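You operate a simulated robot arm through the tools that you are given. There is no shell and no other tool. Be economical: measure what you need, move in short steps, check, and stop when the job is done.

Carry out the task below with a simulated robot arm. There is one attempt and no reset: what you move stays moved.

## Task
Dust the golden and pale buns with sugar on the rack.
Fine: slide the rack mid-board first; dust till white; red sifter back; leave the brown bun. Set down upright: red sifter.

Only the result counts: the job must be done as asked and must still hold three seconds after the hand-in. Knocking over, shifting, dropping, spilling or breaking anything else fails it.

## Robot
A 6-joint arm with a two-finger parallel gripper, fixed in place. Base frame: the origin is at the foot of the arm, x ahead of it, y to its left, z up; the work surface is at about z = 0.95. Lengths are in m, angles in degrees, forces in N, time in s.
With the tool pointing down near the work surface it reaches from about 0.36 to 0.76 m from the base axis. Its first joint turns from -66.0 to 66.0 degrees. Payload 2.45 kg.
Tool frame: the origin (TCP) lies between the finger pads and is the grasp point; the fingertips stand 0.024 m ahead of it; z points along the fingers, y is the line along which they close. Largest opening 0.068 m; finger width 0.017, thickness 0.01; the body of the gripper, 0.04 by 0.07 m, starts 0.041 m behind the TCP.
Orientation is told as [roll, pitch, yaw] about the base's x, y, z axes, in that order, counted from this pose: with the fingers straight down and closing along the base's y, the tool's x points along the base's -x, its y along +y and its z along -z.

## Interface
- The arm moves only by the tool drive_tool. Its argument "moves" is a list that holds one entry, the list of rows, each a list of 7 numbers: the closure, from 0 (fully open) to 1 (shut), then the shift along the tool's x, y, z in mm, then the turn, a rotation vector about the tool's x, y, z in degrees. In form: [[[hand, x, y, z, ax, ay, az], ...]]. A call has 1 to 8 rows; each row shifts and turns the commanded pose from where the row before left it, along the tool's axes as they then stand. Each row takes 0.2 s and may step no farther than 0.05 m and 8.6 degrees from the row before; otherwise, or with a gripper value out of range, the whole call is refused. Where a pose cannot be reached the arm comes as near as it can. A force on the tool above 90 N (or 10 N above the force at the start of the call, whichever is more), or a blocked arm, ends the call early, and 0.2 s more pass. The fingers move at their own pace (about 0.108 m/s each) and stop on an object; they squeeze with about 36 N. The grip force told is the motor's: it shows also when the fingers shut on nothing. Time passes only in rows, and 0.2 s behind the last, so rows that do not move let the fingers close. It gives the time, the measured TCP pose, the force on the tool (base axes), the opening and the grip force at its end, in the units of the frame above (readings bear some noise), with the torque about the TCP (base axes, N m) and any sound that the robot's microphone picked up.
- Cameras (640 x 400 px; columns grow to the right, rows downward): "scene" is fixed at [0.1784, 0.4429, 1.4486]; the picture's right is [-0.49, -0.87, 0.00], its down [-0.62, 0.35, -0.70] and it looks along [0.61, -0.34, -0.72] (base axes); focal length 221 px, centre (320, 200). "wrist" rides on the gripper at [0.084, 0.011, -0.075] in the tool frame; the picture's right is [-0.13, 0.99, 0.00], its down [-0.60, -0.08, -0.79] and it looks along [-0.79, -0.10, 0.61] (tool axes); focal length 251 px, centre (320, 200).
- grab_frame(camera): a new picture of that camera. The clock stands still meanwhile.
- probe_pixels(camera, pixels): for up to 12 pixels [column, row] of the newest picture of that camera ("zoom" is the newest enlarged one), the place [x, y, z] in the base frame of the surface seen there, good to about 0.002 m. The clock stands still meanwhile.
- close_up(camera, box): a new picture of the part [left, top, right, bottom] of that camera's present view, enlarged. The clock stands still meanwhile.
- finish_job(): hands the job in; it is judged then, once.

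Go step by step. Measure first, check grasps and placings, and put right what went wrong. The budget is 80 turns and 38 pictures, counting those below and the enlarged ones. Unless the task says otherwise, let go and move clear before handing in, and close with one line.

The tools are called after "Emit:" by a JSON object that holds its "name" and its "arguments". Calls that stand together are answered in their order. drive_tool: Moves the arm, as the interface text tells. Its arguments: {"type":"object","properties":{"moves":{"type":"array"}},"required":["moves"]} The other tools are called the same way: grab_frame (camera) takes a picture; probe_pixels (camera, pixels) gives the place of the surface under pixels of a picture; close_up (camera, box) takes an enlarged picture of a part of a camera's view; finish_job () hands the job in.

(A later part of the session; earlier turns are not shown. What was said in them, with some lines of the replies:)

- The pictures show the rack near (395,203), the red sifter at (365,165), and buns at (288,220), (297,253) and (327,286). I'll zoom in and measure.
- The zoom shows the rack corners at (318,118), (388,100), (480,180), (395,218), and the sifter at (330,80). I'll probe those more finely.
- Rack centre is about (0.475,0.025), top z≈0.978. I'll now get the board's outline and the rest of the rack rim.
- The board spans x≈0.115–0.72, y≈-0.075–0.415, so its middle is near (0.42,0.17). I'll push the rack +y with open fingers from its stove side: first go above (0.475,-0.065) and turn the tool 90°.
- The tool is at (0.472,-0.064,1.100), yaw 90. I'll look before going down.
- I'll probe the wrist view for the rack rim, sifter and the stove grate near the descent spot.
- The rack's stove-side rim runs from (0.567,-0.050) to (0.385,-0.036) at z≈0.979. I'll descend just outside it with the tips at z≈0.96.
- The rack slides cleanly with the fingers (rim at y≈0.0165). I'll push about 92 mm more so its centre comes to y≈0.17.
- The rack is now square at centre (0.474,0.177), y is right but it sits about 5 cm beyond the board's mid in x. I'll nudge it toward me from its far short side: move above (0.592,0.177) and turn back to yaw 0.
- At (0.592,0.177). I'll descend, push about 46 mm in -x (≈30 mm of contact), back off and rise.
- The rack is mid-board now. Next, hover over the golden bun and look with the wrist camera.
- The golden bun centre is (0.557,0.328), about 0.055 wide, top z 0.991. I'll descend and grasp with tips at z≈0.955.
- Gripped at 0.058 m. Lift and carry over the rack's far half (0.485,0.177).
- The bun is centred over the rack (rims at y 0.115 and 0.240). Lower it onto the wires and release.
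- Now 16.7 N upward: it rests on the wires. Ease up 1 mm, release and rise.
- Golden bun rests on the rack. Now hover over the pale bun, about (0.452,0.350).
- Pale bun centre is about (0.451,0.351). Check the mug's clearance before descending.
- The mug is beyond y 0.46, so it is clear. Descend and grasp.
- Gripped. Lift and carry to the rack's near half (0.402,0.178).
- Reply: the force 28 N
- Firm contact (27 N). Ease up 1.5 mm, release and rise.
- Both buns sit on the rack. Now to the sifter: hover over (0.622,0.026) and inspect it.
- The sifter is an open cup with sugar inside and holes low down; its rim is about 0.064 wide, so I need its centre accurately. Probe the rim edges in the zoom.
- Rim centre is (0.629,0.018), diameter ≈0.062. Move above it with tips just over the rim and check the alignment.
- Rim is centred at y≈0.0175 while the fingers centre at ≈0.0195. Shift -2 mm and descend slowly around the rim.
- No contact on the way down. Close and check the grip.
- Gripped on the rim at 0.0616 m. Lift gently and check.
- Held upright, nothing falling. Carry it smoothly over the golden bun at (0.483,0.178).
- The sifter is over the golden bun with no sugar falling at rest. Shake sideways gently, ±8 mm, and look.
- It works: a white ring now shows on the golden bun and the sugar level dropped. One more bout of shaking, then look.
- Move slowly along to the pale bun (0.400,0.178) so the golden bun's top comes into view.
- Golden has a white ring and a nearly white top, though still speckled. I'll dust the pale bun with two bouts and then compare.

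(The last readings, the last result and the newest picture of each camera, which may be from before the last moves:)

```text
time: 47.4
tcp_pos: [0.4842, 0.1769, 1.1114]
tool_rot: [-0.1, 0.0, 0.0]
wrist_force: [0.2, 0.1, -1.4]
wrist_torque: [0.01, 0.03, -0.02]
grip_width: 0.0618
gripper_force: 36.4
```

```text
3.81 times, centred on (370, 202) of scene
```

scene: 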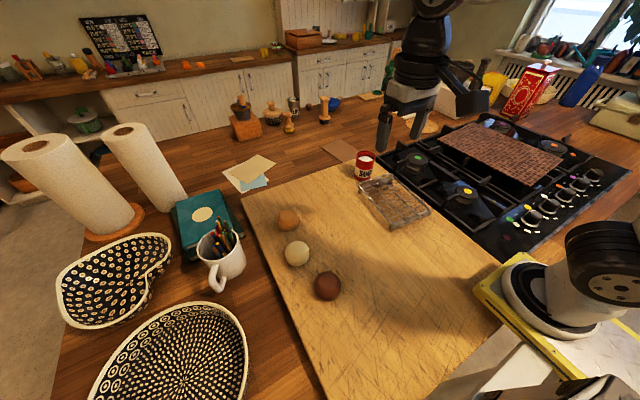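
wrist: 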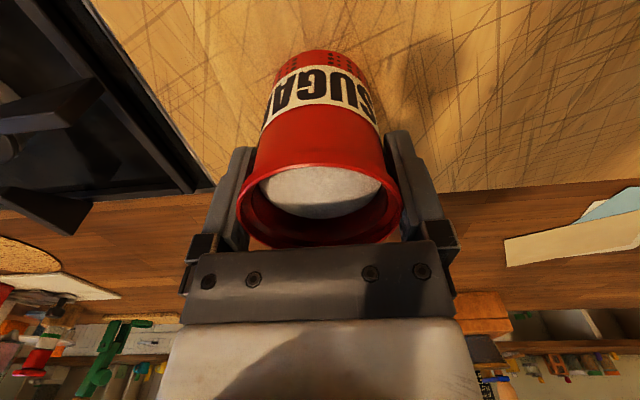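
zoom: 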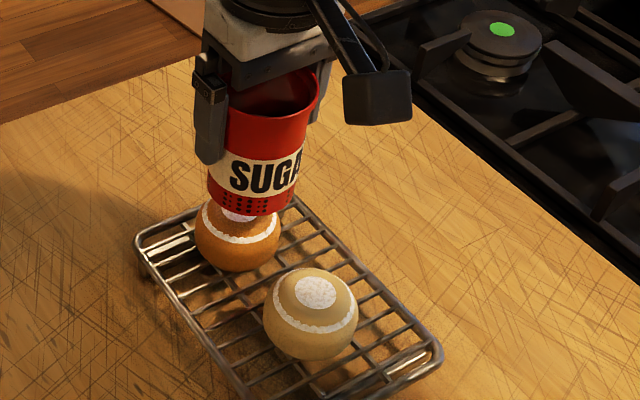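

Both buns now look alike. Shake more over golden and see whether the white increases.

Emit:
{"name": "drive_tool", "arguments": {"moves": [[[0.6, 0, 8, 0, 0, 0, 0], [0.6, 0, -16, 0, 0, 0, 0], [0.6, 0, 16, 0, 0, 0, 0], [0.6, 0, -16, 0, 0, 0, 0], [0.6, 0, 16, 0, 0, 0, 0], [0.6, 0, -16, 0, 0, 0, 0], [0.6, 0, 16, 0, 0, 0, 0], [0.6, 0, -8, 0, 0, 0, 0]]]}}

Emit:
{"name": "grab_frame", "arguments": {"camera": "wrist"}}

Emit:
{"name": "close_up", "arguments": {"camera": "scene", "box": [320, 165, 400, 225]}}

```text
time: 49.2
tcp_pos: [0.4829, 0.1785, 1.1118]
tool_rot: [0.0, 0.0, 0.0]
wrist_force: [0.3, -1.0, -1.7]
wrist_torque: [0.04, 0.02, 0.02]
grip_width: 0.0618
gripper_force: 36.4
```

```text
12 pictures are left
```

wrist: 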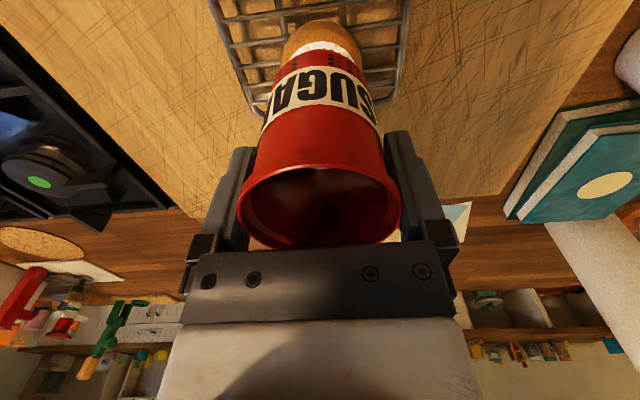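

```text
6.67 times, centred on (360, 195) of scene
```

zoom: 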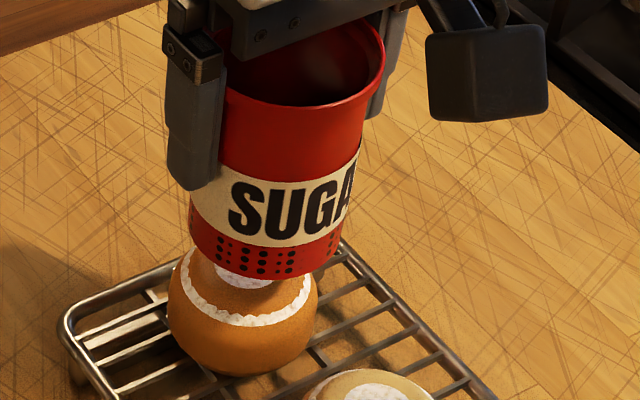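

The cup looks nearly empty. Move over to the pale bun, give it a matching extra bout, and view the golden top.

Emit:
{"name": "drive_tool", "arguments": {"moves": [[[0.6, 6, 0, 0, 0, 0, 0], [0.6, 12, 0, 0, 0, 0, 0], [0.6, 14, 0, 0, 0, 0, 0], [0.6, 14, 0, 0, 0, 0, 0], [0.6, 14, 0, 0, 0, 0, 0], [0.6, 12, 0, 0, 0, 0, 0], [0.6, 7, 0, 0, 0, 0, 0], [0.6, 4, 0, 0, 0, 0, 0]]]}}

Emit:
{"name": "drive_tool", "arguments": {"moves": [[[0.6, 0, 8, 0, 0, 0, 0], [0.6, 0, -16, 0, 0, 0, 0], [0.6, 0, 16, 0, 0, 0, 0], [0.6, 0, -16, 0, 0, 0, 0], [0.6, 0, 16, 0, 0, 0, 0], [0.6, 0, -8, 0, 0, 0, 0]]]}}

Emit:
{"name": "close_up", "arguments": {"camera": "scene", "box": [320, 170, 420, 245]}}

```text
time: 51.0
tcp_pos: [0.3999, 0.1767, 1.1106]
tool_rot: [0.0, 0.0, 0.0]
wrist_force: [0.2, -0.1, -0.7]
wrist_torque: [-0.06, 0.01, 0.0]
grip_width: 0.0616
gripper_force: 35.9
```

```text
time: 52.4
tcp_pos: [0.3988, 0.1775, 1.113]
tool_rot: [0.0, -0.1, 0.0]
wrist_force: [-0.3, -0.2, -1.3]
wrist_torque: [0.0, 0.0, -0.02]
grip_width: 0.0619
gripper_force: 36.0
```

```text
5.33 times, centred on (370, 208) of scene
```

zoom: 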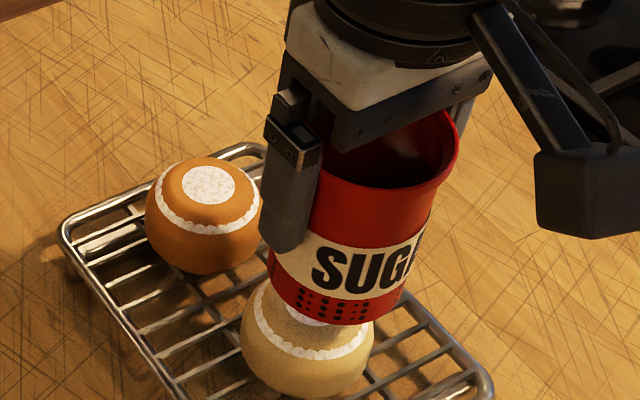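

Both buns now show white tops and rings, and the cup looks empty. Carry the sifter back to its spot (0.6286,0.0174) by way of a small lift.

Emit:
{"name": "drive_tool", "arguments": {"moves": [[[0.6, 0, 0, -12, 0, 0, 0], [0.6, -15, 10, 0, 0, 0, 0], [0.6, -30, -20, 0, 0, 0, 0], [0.6, -40, -28, 0, 0, 0, 0], [0.6, -45, -20, 0, 0, 0, 0], [0.6, -40, -30, 0, 0, 0, 0], [0.6, -36, -40, 0, 0, 0, 0], [0.6, -22.6, -32, 0, 0, 0, 0]]]}}

```text
refused: row 7 steps farther than a row can; nothing moved
```

Emit:
{"name": "drive_tool", "arguments": {"moves": [[[0.6, 0, 0, -12, 0, 0, 0], [0.6, -15, -10, 0, 0, 0, 0], [0.6, -30, -21, 0, 0, 0, 0], [0.6, -38, -27, 0, 0, 0, 0], [0.6, -40, -28, 0, 0, 0, 0], [0.6, -40, -28, 0, 0, 0, 0], [0.6, -38, -27, 0, 0, 0, 0], [0.6, -27.6, -19, 0, 0, 0, 0]]]}}

```text
time: 54.2
tcp_pos: [0.6281, 0.0179, 1.123]
tool_rot: [0.0, 0.0, 0.0]
wrist_force: [0.3, 0.6, -0.8]
wrist_torque: [0.01, 0.01, -0.01]
grip_width: 0.0614
gripper_force: 36.1
```

At (0.628,0.018). Lower to just above the board, then feel for contact.

Emit:
{"name": "drive_tool", "arguments": {"moves": [[[0.6, 0, 0, 30, 0, 0, 0], [0.6, 0, 0, 35, 0, 0, 0], [0.6, 0, 0, 28, 0, 0, 0], [0.6, 0, 0, 12, 0, 0, 0], [0.6, 0, 0, 3, 0, 0, 0], [0.6, 0, 0, 1, 0, 0, 0]]]}}

Emit:
{"name": "grab_frame", "arguments": {"camera": "wrist"}}

```text
time: 55.6
tcp_pos: [0.6281, 0.0174, 1.0131]
tool_rot: [0.0, 0.0, 0.0]
wrist_force: [-0.4, 0.3, -1.9]
wrist_torque: [0.03, 0.0, 0.0]
grip_width: 0.0616
gripper_force: 36.0
```

```text
9 pictures are left
```

wrist: 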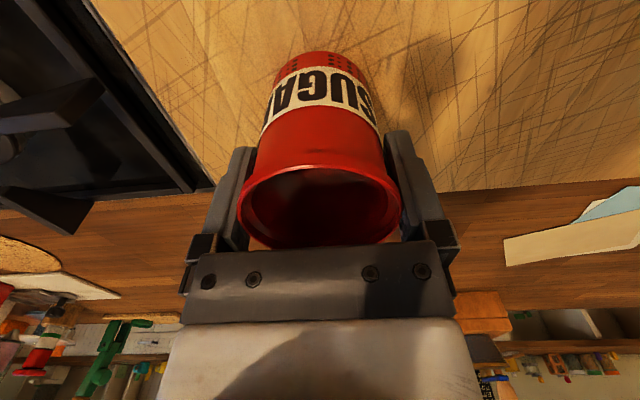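

Almost down and standing as it was (compare the same view before lifting). One more millimetre steps to contact.

Emit:
{"name": "drive_tool", "arguments": {"moves": [[[0.6, 0, 0, 0.7, 0, 0, 0], [0.6, 0, 0, 0, 0, 0, 0]]]}}

```text
time: 56.2
tcp_pos: [0.6277, 0.0166, 1.0141]
tool_rot: [0.0, 0.0, 0.1]
wrist_force: [0.5, 0.4, -1.3]
wrist_torque: [0.0, 0.02, 0.01]
grip_width: 0.0617
gripper_force: 36.2
```

Emit:
{"name": "drive_tool", "arguments": {"moves": [[[0.6, 0, 0, 0.8, 0, 0, 0], [0.6, 0, 0, 0, 0, 0, 0]]]}}

```text
time: 56.8
tcp_pos: [0.6279, 0.0182, 1.0125]
tool_rot: [0.0, 0.0, 0.0]
wrist_force: [-1.5, 1.5, 1.8]
wrist_torque: [-0.05, 0.12, -0.05]
grip_width: 0.0616
gripper_force: 36.2
```

Contact felt (+1.8 N). Release and rise straight up.

Emit:
{"name": "drive_tool", "arguments": {"moves": [[[0.3, 0, 0, 0, 0, 0, 0], [0, 0, 0, 0, 0, 0, 0], [0, 0, 0, 0, 0, 0, 0], [0, 0, 0, -15, 0, 0, 0], [0, 0, 0, -30, 0, 0, 0], [0, 0, 0, -45, 0, 0, 0], [0, 0, 0, -45, 0, 0, 0]]]}}

Emit:
{"name": "close_up", "arguments": {"camera": "scene", "box": [240, 130, 480, 310]}}

Emit:
{"name": "close_up", "arguments": {"camera": "scene", "box": [320, 170, 420, 245]}}

```text
time: 58.4
tcp_pos: [0.6287, 0.0188, 1.1478]
tool_rot: [0.0, 0.0, -0.1]
wrist_force: [0.4, -0.4, 0.4]
wrist_torque: [-0.02, -0.03, -0.02]
grip_width: 0.0682
gripper_force: 0.1
```

```text
2.22 times, centred on (360, 220) of scene
```

zoom: 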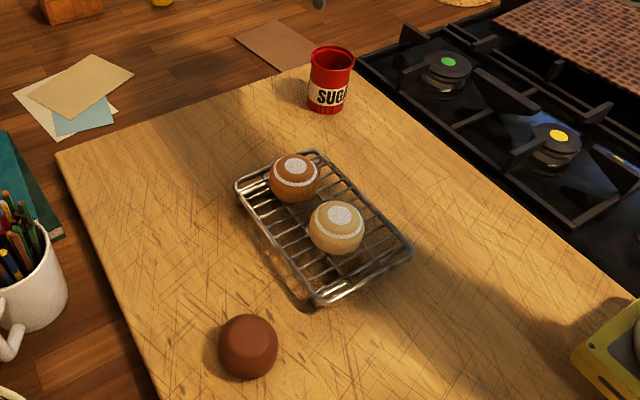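

```text
5.33 times, centred on (370, 208) of scene
```

zoom: 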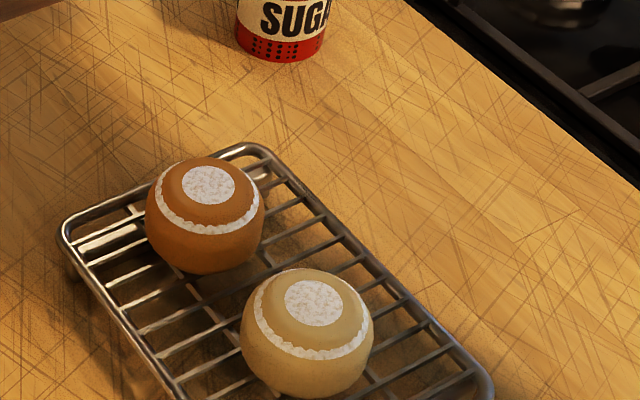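

Sifter stands upright in its place; both buns look white-capped. Check whether any sugar remains in the cup.

Emit:
{"name": "drive_tool", "arguments": {"moves": [[[0, 12, 0, -20, 0, 0, 0], [0, 12, 0, -30, 0, 0, 0]]]}}

Emit:
{"name": "close_up", "arguments": {"camera": "wrist", "box": [260, 30, 380, 160]}}

```text
time: 59.0
tcp_pos: [0.6036, 0.0182, 1.1979]
tool_rot: [0.0, 0.0, 0.0]
wrist_force: [0.2, 0.4, 0.4]
wrist_torque: [-0.01, -0.01, 0.0]
grip_width: 0.0679
gripper_force: 0.0
```

```text
3.08 times, centred on (320, 95) of wrist
```

zoom: 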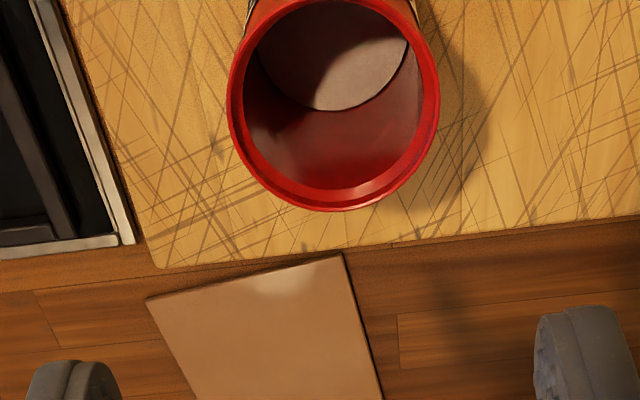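

Emit:
{"name": "probe_pixels", "arguments": {"camera": "zoom", "pixels": [[335, 90], [360, 60], [320, 40], [330, 200], [385, 50]]}}

```text
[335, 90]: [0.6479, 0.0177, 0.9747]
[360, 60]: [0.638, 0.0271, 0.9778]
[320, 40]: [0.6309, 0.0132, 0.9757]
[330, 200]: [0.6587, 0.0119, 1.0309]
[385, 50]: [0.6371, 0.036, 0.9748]
```

About a third of the sugar remains (surface at z 0.975). I'll look closely at the bun tops to judge the whiteness.

Emit:
{"name": "close_up", "arguments": {"camera": "scene", "box": [336, 182, 384, 218]}}

```text
11.11 times, centred on (360, 200) of scene
```

zoom: 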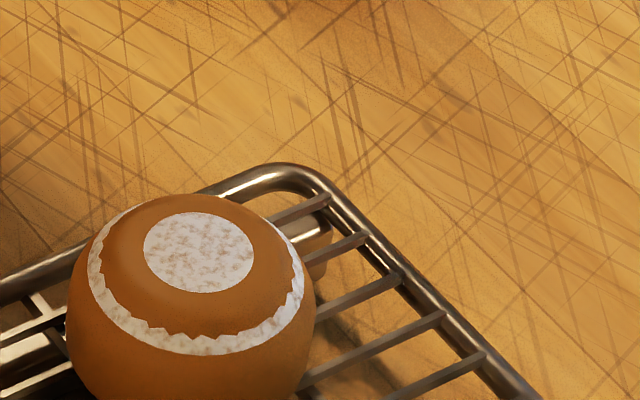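

Emit:
{"name": "close_up", "arguments": {"camera": "scene", "box": [350, 200, 398, 236]}}

```text
11.11 times, centred on (374, 218) of scene
```

zoom: 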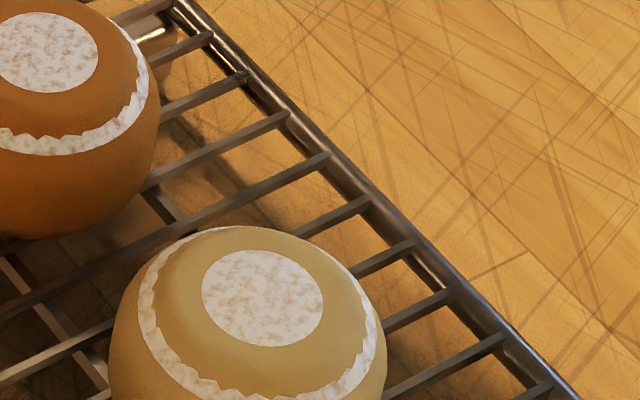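

Both buns carry the same opaque white sugar. The tan flecks look identical on each, so they belong to the sugar itself. The rack is mid-board, the sifter stands upright in its place, and the brown bun is untouched. The arm is clear, so I'm handing in.

Emit:
{"name": "finish_job", "arguments": {}}

```text
The job is handed in.
```

The rack is mid-board with the golden and pale buns on it, both dusted white. The red sifter is back upright in its place and the brown bun was left alone.
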